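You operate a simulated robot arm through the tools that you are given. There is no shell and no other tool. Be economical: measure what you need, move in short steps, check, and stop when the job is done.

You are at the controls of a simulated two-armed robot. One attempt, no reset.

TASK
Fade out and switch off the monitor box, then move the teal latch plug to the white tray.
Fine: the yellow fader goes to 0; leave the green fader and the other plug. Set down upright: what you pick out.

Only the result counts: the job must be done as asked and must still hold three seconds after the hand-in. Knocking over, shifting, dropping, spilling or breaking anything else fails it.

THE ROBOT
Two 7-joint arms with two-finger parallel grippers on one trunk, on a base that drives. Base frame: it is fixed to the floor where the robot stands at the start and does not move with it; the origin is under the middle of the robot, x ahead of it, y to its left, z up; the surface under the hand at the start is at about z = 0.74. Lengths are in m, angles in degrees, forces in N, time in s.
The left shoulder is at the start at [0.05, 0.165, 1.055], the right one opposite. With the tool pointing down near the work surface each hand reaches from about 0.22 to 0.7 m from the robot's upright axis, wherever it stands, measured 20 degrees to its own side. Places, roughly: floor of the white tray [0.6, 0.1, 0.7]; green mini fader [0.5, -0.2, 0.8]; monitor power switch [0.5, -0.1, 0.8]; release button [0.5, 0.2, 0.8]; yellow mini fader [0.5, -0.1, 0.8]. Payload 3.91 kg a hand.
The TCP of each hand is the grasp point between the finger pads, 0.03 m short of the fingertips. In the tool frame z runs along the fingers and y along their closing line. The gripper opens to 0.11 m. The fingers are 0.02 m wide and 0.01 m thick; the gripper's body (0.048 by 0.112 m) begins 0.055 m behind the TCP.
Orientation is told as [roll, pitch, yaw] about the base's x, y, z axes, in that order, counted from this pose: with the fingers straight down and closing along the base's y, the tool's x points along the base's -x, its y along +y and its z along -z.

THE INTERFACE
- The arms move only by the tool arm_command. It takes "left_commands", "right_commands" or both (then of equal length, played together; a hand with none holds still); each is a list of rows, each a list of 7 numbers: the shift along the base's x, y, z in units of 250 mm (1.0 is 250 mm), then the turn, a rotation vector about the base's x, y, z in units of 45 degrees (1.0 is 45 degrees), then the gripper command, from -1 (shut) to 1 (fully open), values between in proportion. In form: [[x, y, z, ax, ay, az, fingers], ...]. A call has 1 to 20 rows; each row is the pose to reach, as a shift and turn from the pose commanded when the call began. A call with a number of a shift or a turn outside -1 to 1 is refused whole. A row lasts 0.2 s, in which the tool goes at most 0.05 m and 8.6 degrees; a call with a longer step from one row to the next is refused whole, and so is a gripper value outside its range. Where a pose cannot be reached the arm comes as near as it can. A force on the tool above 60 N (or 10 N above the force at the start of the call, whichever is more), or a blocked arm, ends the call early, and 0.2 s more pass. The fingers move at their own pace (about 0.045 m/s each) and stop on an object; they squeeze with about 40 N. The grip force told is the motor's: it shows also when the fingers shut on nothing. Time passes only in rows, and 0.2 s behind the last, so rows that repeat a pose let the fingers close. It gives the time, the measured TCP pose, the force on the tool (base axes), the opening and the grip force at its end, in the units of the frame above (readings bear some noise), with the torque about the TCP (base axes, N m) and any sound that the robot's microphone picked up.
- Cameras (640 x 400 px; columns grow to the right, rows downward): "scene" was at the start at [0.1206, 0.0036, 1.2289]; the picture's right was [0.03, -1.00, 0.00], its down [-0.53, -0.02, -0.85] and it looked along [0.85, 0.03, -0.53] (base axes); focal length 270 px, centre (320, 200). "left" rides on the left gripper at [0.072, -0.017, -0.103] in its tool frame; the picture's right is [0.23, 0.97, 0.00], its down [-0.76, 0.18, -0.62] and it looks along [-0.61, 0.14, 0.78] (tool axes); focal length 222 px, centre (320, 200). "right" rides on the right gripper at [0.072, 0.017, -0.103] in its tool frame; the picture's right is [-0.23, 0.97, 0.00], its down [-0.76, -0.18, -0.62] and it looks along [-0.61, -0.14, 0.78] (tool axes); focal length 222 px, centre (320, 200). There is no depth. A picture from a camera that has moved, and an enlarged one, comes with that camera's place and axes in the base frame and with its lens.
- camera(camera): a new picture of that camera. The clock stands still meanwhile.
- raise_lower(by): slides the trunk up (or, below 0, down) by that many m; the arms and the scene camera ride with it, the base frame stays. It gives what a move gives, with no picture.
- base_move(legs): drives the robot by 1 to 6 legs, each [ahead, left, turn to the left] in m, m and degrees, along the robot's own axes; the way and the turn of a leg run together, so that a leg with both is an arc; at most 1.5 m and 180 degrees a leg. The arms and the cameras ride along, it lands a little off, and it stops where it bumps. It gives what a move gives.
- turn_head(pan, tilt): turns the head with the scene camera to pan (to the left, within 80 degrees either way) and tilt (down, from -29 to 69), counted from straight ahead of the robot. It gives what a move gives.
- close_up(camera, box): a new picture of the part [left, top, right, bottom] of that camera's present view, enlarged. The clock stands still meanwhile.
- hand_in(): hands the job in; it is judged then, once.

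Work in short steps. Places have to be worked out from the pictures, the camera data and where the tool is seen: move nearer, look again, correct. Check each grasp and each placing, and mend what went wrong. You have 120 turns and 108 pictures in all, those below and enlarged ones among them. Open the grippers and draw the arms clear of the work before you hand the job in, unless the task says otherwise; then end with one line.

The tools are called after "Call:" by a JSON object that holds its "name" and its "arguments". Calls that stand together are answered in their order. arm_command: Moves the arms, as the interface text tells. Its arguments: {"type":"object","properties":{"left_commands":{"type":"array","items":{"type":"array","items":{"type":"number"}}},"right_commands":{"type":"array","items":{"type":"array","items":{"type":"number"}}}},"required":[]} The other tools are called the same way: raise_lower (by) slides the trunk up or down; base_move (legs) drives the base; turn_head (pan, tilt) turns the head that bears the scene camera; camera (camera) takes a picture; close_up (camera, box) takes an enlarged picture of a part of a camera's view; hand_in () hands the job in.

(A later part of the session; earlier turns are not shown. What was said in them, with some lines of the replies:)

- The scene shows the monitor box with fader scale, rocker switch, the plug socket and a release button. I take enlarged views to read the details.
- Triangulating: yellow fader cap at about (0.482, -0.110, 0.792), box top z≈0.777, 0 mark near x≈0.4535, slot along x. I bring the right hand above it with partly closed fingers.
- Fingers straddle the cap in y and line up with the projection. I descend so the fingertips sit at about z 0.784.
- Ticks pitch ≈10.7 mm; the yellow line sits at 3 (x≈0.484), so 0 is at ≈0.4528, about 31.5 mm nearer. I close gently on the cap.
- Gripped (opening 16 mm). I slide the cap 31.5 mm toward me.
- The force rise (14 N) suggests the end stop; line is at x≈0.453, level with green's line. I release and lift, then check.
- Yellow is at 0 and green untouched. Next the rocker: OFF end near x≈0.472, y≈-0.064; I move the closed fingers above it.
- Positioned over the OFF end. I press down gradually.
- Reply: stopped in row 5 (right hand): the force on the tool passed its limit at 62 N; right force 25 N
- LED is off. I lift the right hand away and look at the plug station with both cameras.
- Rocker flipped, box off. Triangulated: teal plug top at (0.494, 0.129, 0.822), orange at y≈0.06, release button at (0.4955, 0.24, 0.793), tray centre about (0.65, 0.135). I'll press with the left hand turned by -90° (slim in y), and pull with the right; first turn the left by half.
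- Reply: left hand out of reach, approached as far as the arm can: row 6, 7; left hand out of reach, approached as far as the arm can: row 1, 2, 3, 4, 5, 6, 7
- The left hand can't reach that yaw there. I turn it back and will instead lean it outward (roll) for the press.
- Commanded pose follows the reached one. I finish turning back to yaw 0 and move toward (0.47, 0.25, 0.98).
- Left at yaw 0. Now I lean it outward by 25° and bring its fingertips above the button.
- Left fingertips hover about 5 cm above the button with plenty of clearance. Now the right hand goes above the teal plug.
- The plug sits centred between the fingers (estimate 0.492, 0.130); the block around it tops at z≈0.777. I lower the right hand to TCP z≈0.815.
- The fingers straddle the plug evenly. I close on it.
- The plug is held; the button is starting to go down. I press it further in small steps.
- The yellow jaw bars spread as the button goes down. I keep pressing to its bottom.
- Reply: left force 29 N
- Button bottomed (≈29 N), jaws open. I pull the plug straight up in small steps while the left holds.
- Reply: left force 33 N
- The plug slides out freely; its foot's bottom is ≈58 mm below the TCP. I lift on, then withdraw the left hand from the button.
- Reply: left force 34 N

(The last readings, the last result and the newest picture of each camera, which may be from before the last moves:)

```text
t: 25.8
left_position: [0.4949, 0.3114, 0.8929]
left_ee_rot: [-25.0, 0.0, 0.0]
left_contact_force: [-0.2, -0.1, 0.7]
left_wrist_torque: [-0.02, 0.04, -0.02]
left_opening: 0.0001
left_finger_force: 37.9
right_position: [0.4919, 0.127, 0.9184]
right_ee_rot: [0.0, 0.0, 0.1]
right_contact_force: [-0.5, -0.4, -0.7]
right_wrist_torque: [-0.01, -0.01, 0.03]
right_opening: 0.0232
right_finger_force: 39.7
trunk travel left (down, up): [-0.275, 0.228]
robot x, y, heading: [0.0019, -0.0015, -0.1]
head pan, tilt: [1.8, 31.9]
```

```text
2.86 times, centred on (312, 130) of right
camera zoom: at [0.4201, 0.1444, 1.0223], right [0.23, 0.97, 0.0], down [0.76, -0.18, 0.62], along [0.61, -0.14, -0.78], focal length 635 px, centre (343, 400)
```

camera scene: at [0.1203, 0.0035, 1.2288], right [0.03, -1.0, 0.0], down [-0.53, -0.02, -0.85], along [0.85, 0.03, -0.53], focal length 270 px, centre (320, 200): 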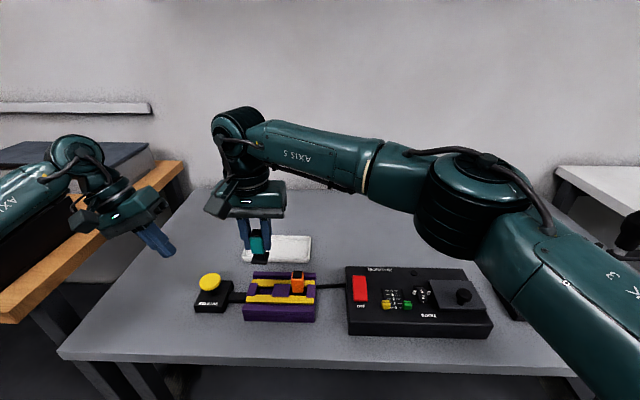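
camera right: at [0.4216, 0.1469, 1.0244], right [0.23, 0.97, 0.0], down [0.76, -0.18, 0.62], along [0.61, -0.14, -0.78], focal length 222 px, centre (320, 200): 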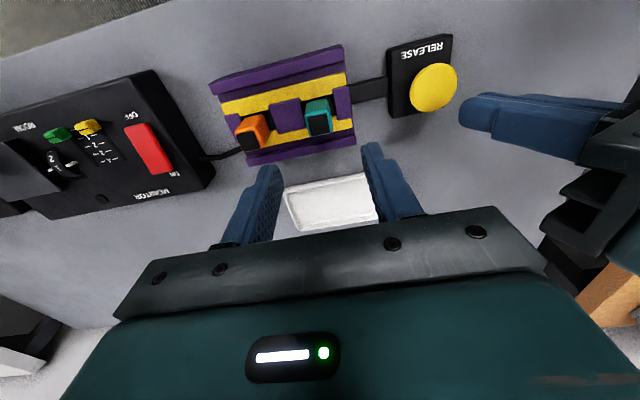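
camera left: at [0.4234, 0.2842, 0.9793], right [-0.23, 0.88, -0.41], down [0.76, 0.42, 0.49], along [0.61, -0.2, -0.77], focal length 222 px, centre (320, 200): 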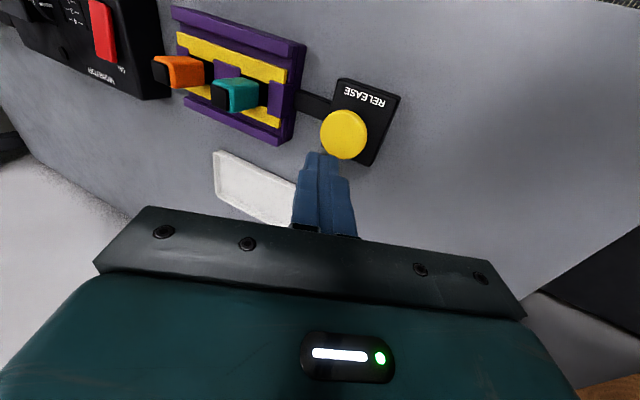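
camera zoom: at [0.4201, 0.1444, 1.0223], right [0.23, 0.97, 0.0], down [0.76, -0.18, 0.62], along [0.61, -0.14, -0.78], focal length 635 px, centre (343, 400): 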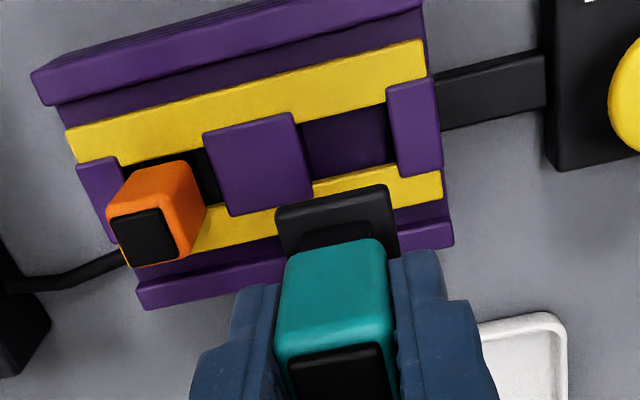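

Plug held cleanly, the orange one stays seated. I carry the plug over the tray toward (0.64, 0.12).

Call:
{"name": "arm_command", "arguments": {"right_commands": [[0.15, -0.01, 0.04, 0, 0, 0, -1], [0.3, -0.02, 0.04, 0, 0, 0, -1], [0.45, -0.04, 0.04, 0, 0, 0, -1], [0.592, -0.05, 0.04, 0, 0, 0, -1], [0.592, -0.05, 0.04, 0, 0, 0, -1]]}}

Call:
{"name": "close_up", "arguments": {"camera": "scene", "box": [200, 185, 360, 285]}}

Call:
{"name": "camera", "arguments": {"camera": "right"}}

```text
t: 27.0
left_position: [0.495, 0.3116, 0.8932]
left_ee_rot: [-25.0, -0.1, 0.0]
left_contact_force: [-0.6, 0.6, -0.1]
left_wrist_torque: [-0.01, -0.02, 0.03]
left_opening: 0.0
left_finger_force: 37.7
right_position: [0.5725, 0.0794, 0.9281]
right_ee_rot: [0.0, -0.1, 0.1]
right_contact_force: [-0.1, -0.6, -0.9]
right_wrist_torque: [0.0, -0.02, 0.01]
right_opening: 0.0231
right_finger_force: 40.3
right hand out of reach, approached as far as the arm can: row 2, 3, 4, 5
trunk travel left (down, up): [-0.275, 0.228]
robot x, y, heading: [-0.003, -0.0013, -0.1]
head pan, tilt: [1.8, 31.9]
```

```text
4.00 times, centred on (280, 235) of scene
camera zoom: at [0.1203, 0.0036, 1.2289], right [0.03, -1.0, 0.0], down [-0.53, -0.02, -0.85], along [0.85, 0.03, -0.53], focal length 1081 px, centre (480, 60)
```

zoom: 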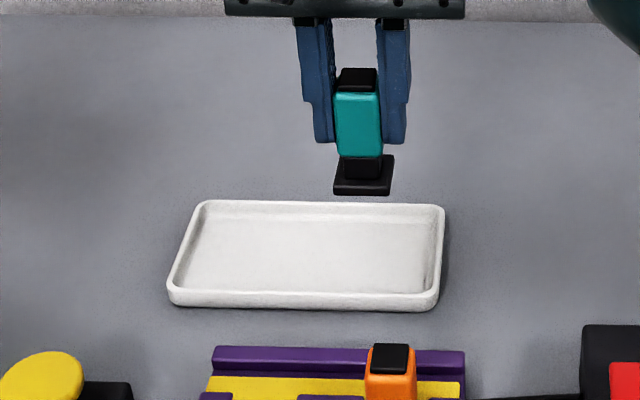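

```text
72 pictures are left
camera right: at [0.5008, 0.0955, 1.0303], right [0.23, 0.97, 0.0], down [0.76, -0.18, 0.62], along [0.61, -0.14, -0.78], focal length 222 px, centre (320, 200)
```

right: 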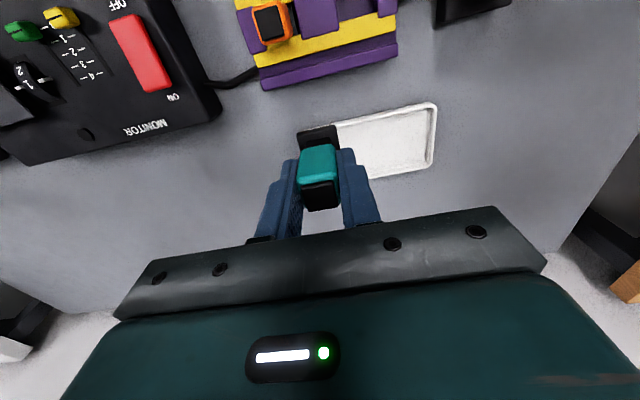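

The right arm can't reach that far across from here, so I'll drive the base a bit left and ahead. First I tuck the left hand in, upright and higher.

Call:
{"name": "arm_command", "arguments": {"left_commands": [[-0.05, -0.03, 0.1, 0.14, 0, 0, -1], [-0.1, -0.06, 0.2, 0.28, 0, 0, -1], [-0.18, -0.1, 0.32, 0.42, 0, 0, -1], [-0.26, -0.14, 0.44, 0.556, 0, 0, -1], [-0.32, -0.16, 0.56, 0.556, 0, 0, -1]]}}

Call:
{"name": "base_move", "arguments": {"legs": [[0.04, 0.12, 0]]}}

Call:
{"name": "camera", "arguments": {"camera": "scene"}}

```text
t: 28.2
left_position: [0.4143, 0.274, 1.0333]
left_ee_rot: [0.0, 0.1, 0.0]
left_contact_force: [0.7, -1.4, 1.1]
left_wrist_torque: [0.04, -0.01, 0.0]
left_opening: 0.0004
left_finger_force: 37.6
right_position: [0.5735, 0.0789, 0.927]
right_ee_rot: [0.0, -0.1, 0.0]
right_contact_force: [-0.2, -0.8, -1.2]
right_wrist_torque: [0.0, 0.0, 0.0]
right_opening: 0.0233
right_finger_force: 40.1
trunk travel left (down, up): [-0.275, 0.228]
robot x, y, heading: [-0.0001, 0.0014, 0.4]
head pan, tilt: [1.8, 31.9]
```

```text
t: 29.9
left_position: [0.4552, 0.3962, 1.0336]
left_ee_rot: [0.0, -0.1, -0.1]
left_contact_force: [-0.1, -0.2, 0.4]
left_wrist_torque: [0.01, 0.01, -0.01]
left_opening: 0.0
left_finger_force: 37.5
right_position: [0.6134, 0.1991, 0.9277]
right_ee_rot: [0.0, -0.1, -0.1]
right_contact_force: [0.0, -0.9, -0.6]
right_wrist_torque: [0.02, -0.02, 0.03]
right_opening: 0.023
right_finger_force: 39.8
trunk travel left (down, up): [-0.275, 0.228]
robot x, y, heading: [0.0398, 0.121, -0.4]
head pan, tilt: [1.8, 31.9]
```

```text
71 pictures are left
camera scene: at [0.1606, 0.1248, 1.2288], right [0.03, -1.0, 0.0], down [-0.53, -0.02, -0.85], along [0.85, 0.03, -0.53], focal length 270 px, centre (320, 200)
```

scene: 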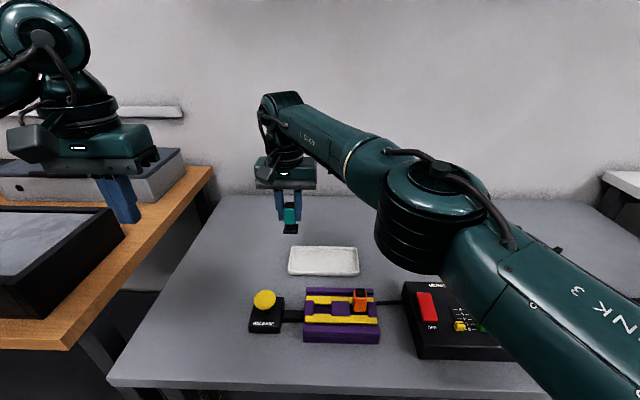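

The base moved cleanly. Now the right hand to (0.643, 0.11, 0.88).

Call:
{"name": "arm_command", "arguments": {"right_commands": [[0.0, -0.14, -0.06, 0, 0, 0, -1], [0.04, -0.28, -0.12, 0, 0, 0, -1], [0.12, -0.356, -0.19, 0, 0, 0, -1], [0.12, -0.356, -0.19, 0, 0, 0, -1]]}}

Call:
{"name": "close_up", "arguments": {"camera": "scene", "box": [240, 200, 400, 300]}}

Call:
{"name": "camera", "arguments": {"camera": "right"}}

```text
t: 30.9
left_position: [0.4558, 0.3951, 1.0337]
left_ee_rot: [0.0, 0.1, -0.1]
left_contact_force: [0.0, -0.3, -0.1]
left_wrist_torque: [0.01, 0.02, 0.0]
left_opening: 0.0
left_finger_force: 37.5
right_position: [0.6448, 0.1098, 0.8783]
right_ee_rot: [0.0, -0.1, 0.0]
right_contact_force: [0.3, -0.2, -1.5]
right_wrist_torque: [-0.01, 0.02, -0.03]
right_opening: 0.023
right_finger_force: 39.5
trunk travel left (down, up): [-0.275, 0.228]
robot x, y, heading: [0.0402, 0.1222, -0.2]
head pan, tilt: [1.8, 31.9]
```

```text
4.00 times, centred on (320, 250) of scene
camera zoom: at [0.1605, 0.1245, 1.2289], right [0.03, -1.0, 0.0], down [-0.53, -0.02, -0.85], along [0.85, 0.03, -0.53], focal length 1081 px, centre (320, 0)
```

zoom: 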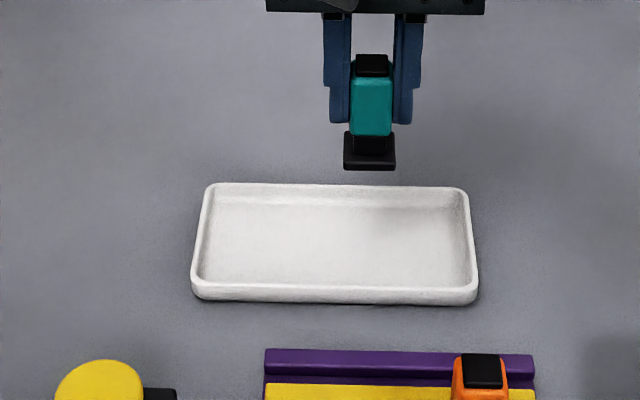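

```text
69 pictures are left
camera right: at [0.5721, 0.1266, 0.9816], right [0.23, 0.97, 0.0], down [0.76, -0.18, 0.62], along [0.61, -0.14, -0.78], focal length 222 px, centre (320, 200)
```

right: 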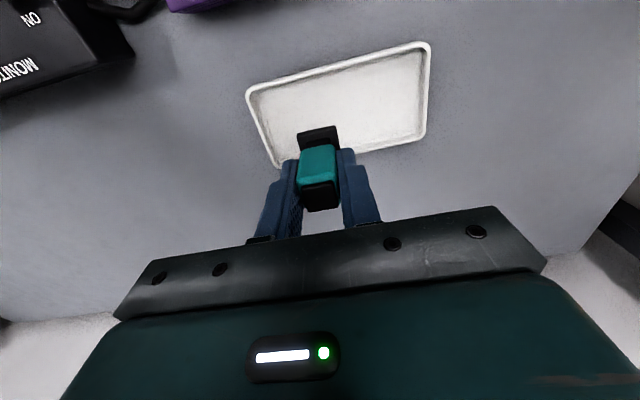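

Plug hovers over the tray interior (tray x≈0.605–0.695, y≈0.05–0.215). I lower it to near the floor.

Call:
{"name": "arm_command", "arguments": {"right_commands": [[0.006, 0, -0.1, 0, 0, 0, -1], [0.012, 0, -0.18, 0, 0, 0, -1], [0.012, 0, -0.22, 0, 0, 0, -1], [0.012, 0, -0.245, 0, 0, 0, -1]]}}

Call:
{"name": "close_up", "arguments": {"camera": "scene", "box": [240, 200, 400, 300]}}

```text
t: 31.9
left_position: [0.4551, 0.3951, 1.0332]
left_ee_rot: [0.0, 0.0, -0.1]
left_contact_force: [0.2, -0.5, 0.0]
left_wrist_torque: [-0.01, 0.04, 0.02]
left_opening: 0.0
left_finger_force: 37.2
right_position: [0.6464, 0.11, 0.8194]
right_ee_rot: [0.0, -0.2, 0.0]
right_contact_force: [0.0, -1.0, -1.3]
right_wrist_torque: [-0.01, 0.0, 0.01]
right_opening: 0.0231
right_finger_force: 39.7
trunk travel left (down, up): [-0.275, 0.228]
robot x, y, heading: [0.0376, 0.1216, -0.0]
head pan, tilt: [1.8, 31.9]
```

```text
4.00 times, centred on (320, 250) of scene
camera zoom: at [0.1606, 0.1245, 1.2289], right [0.03, -1.0, 0.0], down [-0.53, -0.02, -0.85], along [0.85, 0.03, -0.53], focal length 1081 px, centre (320, 0)
```

zoom: 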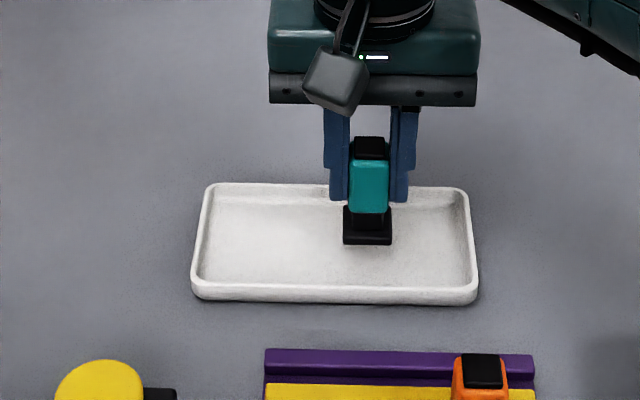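

Close above the floor and centred. I lower in 2–3 mm steps, watching the force.

Call:
{"name": "arm_command", "arguments": {"right_commands": [[0, 0, -0.015, 0, 0, 0, -1], [0, 0, -0.03, 0, 0, 0, -1], [0, 0, -0.04, 0, 0, 0, -1]]}}

```text
t: 32.7
left_position: [0.4548, 0.3955, 1.0354]
left_ee_rot: [0.0, 0.0, -0.1]
left_contact_force: [0.5, -0.3, -0.5]
left_wrist_torque: [0.03, 0.0, 0.01]
left_opening: 0.0
left_finger_force: 37.9
right_position: [0.6464, 0.1105, 0.8077]
right_ee_rot: [0.0, -0.1, 0.1]
right_contact_force: [0.5, -0.2, 0.0]
right_wrist_torque: [0.04, 0.0, -0.02]
right_opening: 0.0231
right_finger_force: 39.5
trunk travel left (down, up): [-0.275, 0.228]
robot x, y, heading: [0.041, 0.1207, -0.2]
head pan, tilt: [1.8, 31.9]
```

No contact yet; continuing down.

Call:
{"name": "arm_command", "arguments": {"right_commands": [[0, 0, -0.008, 0, 0, 0, -1], [0, 0, -0.016, 0, 0, 0, -1], [0, 0, -0.024, 0, 0, 0, -1]]}}

Call:
{"name": "close_up", "arguments": {"camera": "scene", "box": [280, 220, 380, 282]}}

```text
t: 33.5
left_position: [0.4556, 0.3962, 1.033]
left_ee_rot: [0.0, 0.0, -0.1]
left_contact_force: [-0.1, 0.0, -0.3]
left_wrist_torque: [0.02, -0.01, 0.02]
left_opening: 0.0001
left_finger_force: 37.7
right_position: [0.6453, 0.1108, 0.8023]
right_ee_rot: [-0.1, 0.0, 0.0]
right_contact_force: [0.1, -0.6, -0.7]
right_wrist_torque: [0.01, 0.01, 0.02]
right_opening: 0.0233
right_finger_force: 39.7
trunk travel left (down, up): [-0.275, 0.228]
robot x, y, heading: [0.0392, 0.1221, -0.2]
head pan, tilt: [1.8, 31.9]
```

```text
6.40 times, centred on (330, 251) of scene
camera zoom: at [0.1605, 0.1245, 1.2289], right [0.03, -1.0, 0.0], down [-0.53, -0.02, -0.85], along [0.85, 0.03, -0.53], focal length 1730 px, centre (256, -126)
```

zoom: 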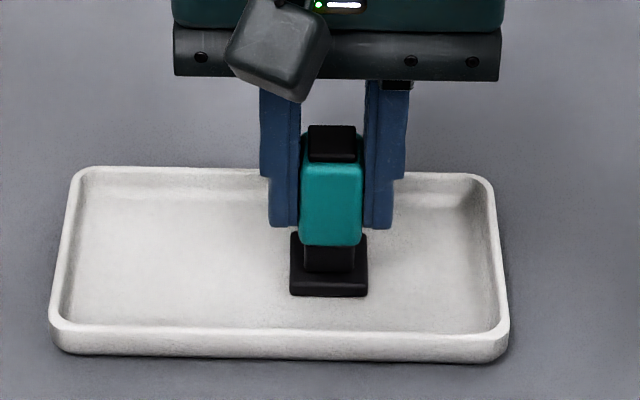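

Still a few mm above the floor; continuing with small steps.

Call:
{"name": "arm_command", "arguments": {"right_commands": [[0, 0, -0.006, 0, 0, 0, -1], [0, 0, -0.012, 0, 0, 0, -1], [0, 0, -0.016, 0, 0, 0, -1], [0, 0, -0.02, 0, 0, 0, -1]]}}

```text
t: 34.5
left_position: [0.4543, 0.3952, 1.0357]
left_ee_rot: [0.0, -0.2, -0.1]
left_contact_force: [-0.1, 0.2, 0.2]
left_wrist_torque: [0.03, 0.01, -0.01]
left_opening: 0.0
left_finger_force: 37.6
right_position: [0.6458, 0.1102, 0.8012]
right_ee_rot: [0.1, -0.5, -0.1]
right_contact_force: [1.2, -1.6, 27.4]
right_wrist_torque: [-0.02, 0.26, 0.03]
right_opening: 0.0232
right_finger_force: 39.7
trunk travel left (down, up): [-0.275, 0.228]
robot x, y, heading: [0.0374, 0.1218, 0.2]
head pan, tilt: [1.8, 31.9]
```

Contact with the floor (27 N). I unload slightly, open, and check before lifting.

Call:
{"name": "arm_command", "arguments": {"right_commands": [[0, 0, 0.014, 0, 0, 0, -1], [0, 0, 0.014, 0, 0, 0, -0.45], [0, 0, 0.014, 0, 0, 0, -0.1], [0, 0, 0.014, 0, 0, 0, -0.1]]}}

Call:
{"name": "close_up", "arguments": {"camera": "scene", "box": [280, 220, 380, 282]}}

```text
t: 35.5
left_position: [0.4555, 0.3944, 1.0339]
left_ee_rot: [0.0, 0.0, -0.1]
left_contact_force: [0.1, -0.4, -0.8]
left_wrist_torque: [0.0, 0.0, 0.01]
left_opening: 0.0
left_finger_force: 37.9
right_position: [0.6454, 0.1102, 0.8006]
right_ee_rot: [0.0, -0.2, 0.0]
right_contact_force: [0.7, -0.4, -0.4]
right_wrist_torque: [-0.01, -0.01, 0.02]
right_opening: 0.0497
right_finger_force: 0.0
trunk travel left (down, up): [-0.275, 0.228]
robot x, y, heading: [0.0381, 0.1185, 0.0]
head pan, tilt: [1.8, 31.9]
```

```text
6.40 times, centred on (330, 251) of scene
camera zoom: at [0.1605, 0.1245, 1.2288], right [0.03, -1.0, 0.0], down [-0.53, -0.02, -0.85], along [0.85, 0.03, -0.53], focal length 1730 px, centre (256, -126)
```

zoom: 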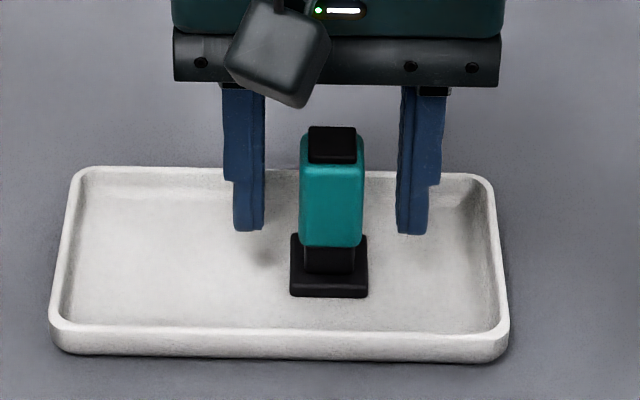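

The plug stands upright, free of the fingers. I raise the right hand straight up, then draw it aside and back, and open the left.

Call:
{"name": "arm_command", "arguments": {"right_commands": [[0, 0, 0.1, 0, 0, 0, -0.1], [0, 0, 0.25, 0, 0, 0, -0.1], [0, 0, 0.4, 0, 0, 0, -0.1], [0, 0, 0.55, 0, 0, 0, 0.3], [-0.1, -0.12, 0.65, 0, 0, 0, 1], [-0.2, -0.25, 0.72, 0, 0, 0, 1], [-0.3, -0.4, 0.78, 0, 0, 0, 1], [-0.4, -0.55, 0.82, 0, 0, 0, 1]], "left_commands": [[0, 0, 0, 0, 0, 0, 1], [0, 0, 0, 0, 0, 0, 1], [0, 0, 0, 0, 0, 0, 1], [0, 0, 0, 0, 0, 0, 1], [0, 0, 0, 0, 0, 0, 1], [0, 0, 0, 0, 0, 0, 1], [0, 0, 0, 0, 0, 0, 1], [0, 0, 0, 0, 0, 0, 1]]}}

Call:
{"name": "camera", "arguments": {"camera": "scene"}}

Call:
{"name": "close_up", "arguments": {"camera": "scene", "box": [230, 230, 390, 330]}}

Call:
{"name": "close_up", "arguments": {"camera": "scene", "box": [390, 260, 550, 360]}}

```text
t: 37.3
left_position: [0.456, 0.3949, 1.0346]
left_ee_rot: [0.0, 0.0, -0.2]
left_contact_force: [0.0, 0.2, -0.1]
left_wrist_torque: [-0.02, 0.02, 0.04]
left_opening: 0.1099
left_finger_force: 0.2
right_position: [0.5483, -0.0268, 1.0032]
right_ee_rot: [0.0, 0.0, 0.0]
right_contact_force: [-0.1, 0.0, 0.0]
right_wrist_torque: [0.02, 0.0, 0.01]
right_opening: 0.1099
right_finger_force: 0.1
trunk travel left (down, up): [-0.275, 0.228]
robot x, y, heading: [0.0411, 0.1194, 0.1]
head pan, tilt: [1.8, 31.9]
```

```text
65 pictures are left
camera scene: at [0.1602, 0.1241, 1.2289], right [0.03, -1.0, 0.0], down [-0.53, -0.02, -0.85], along [0.85, 0.03, -0.53], focal length 270 px, centre (320, 200)
```

scene: 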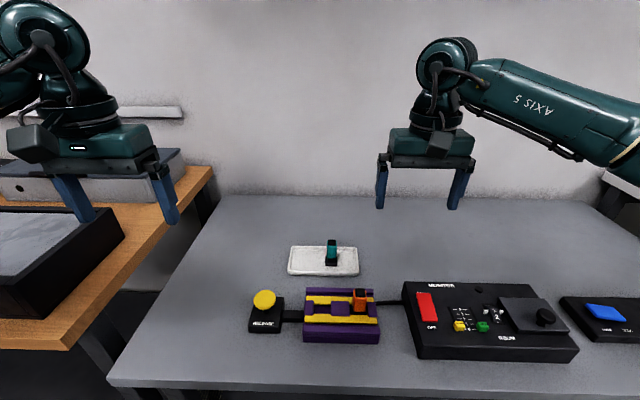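

```text
4.00 times, centred on (310, 280) of scene
camera zoom: at [0.1602, 0.1241, 1.2289], right [0.03, -1.0, 0.0], down [-0.53, -0.02, -0.85], along [0.85, 0.03, -0.53], focal length 1081 px, centre (360, -120)
```

zoom: 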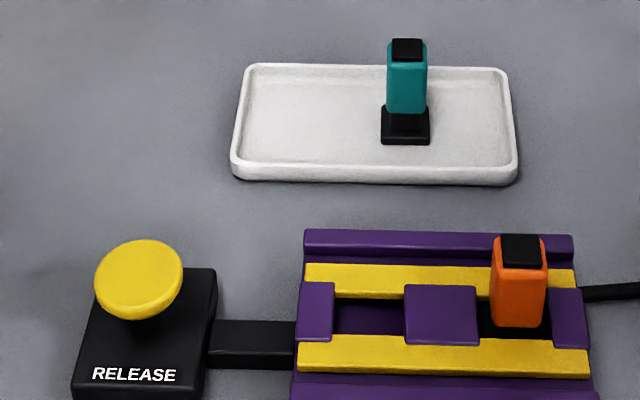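

```text
4.00 times, centred on (470, 310) of scene
camera zoom: at [0.1602, 0.1241, 1.2289], right [0.03, -1.0, 0.0], down [-0.53, -0.02, -0.85], along [0.85, 0.03, -0.53], focal length 1081 px, centre (-280, -240)
```

zoom: 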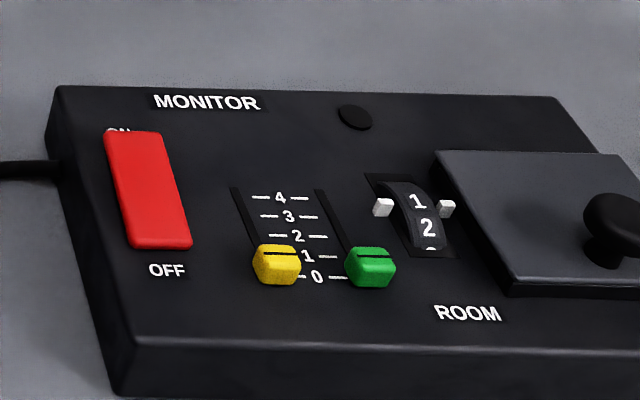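

Yellow at 0, green and the other plug untouched, box off (LED dark), teal plug upright in the tray, hands open and clear. I hand in.

Call:
{"name": "hand_in", "arguments": {}}

```text
The job is handed in.
```

The yellow fader is at 0, the monitor box is switched off (light dark), and the teal plug stands upright in the white tray; the green fader and orange plug were left as they were.
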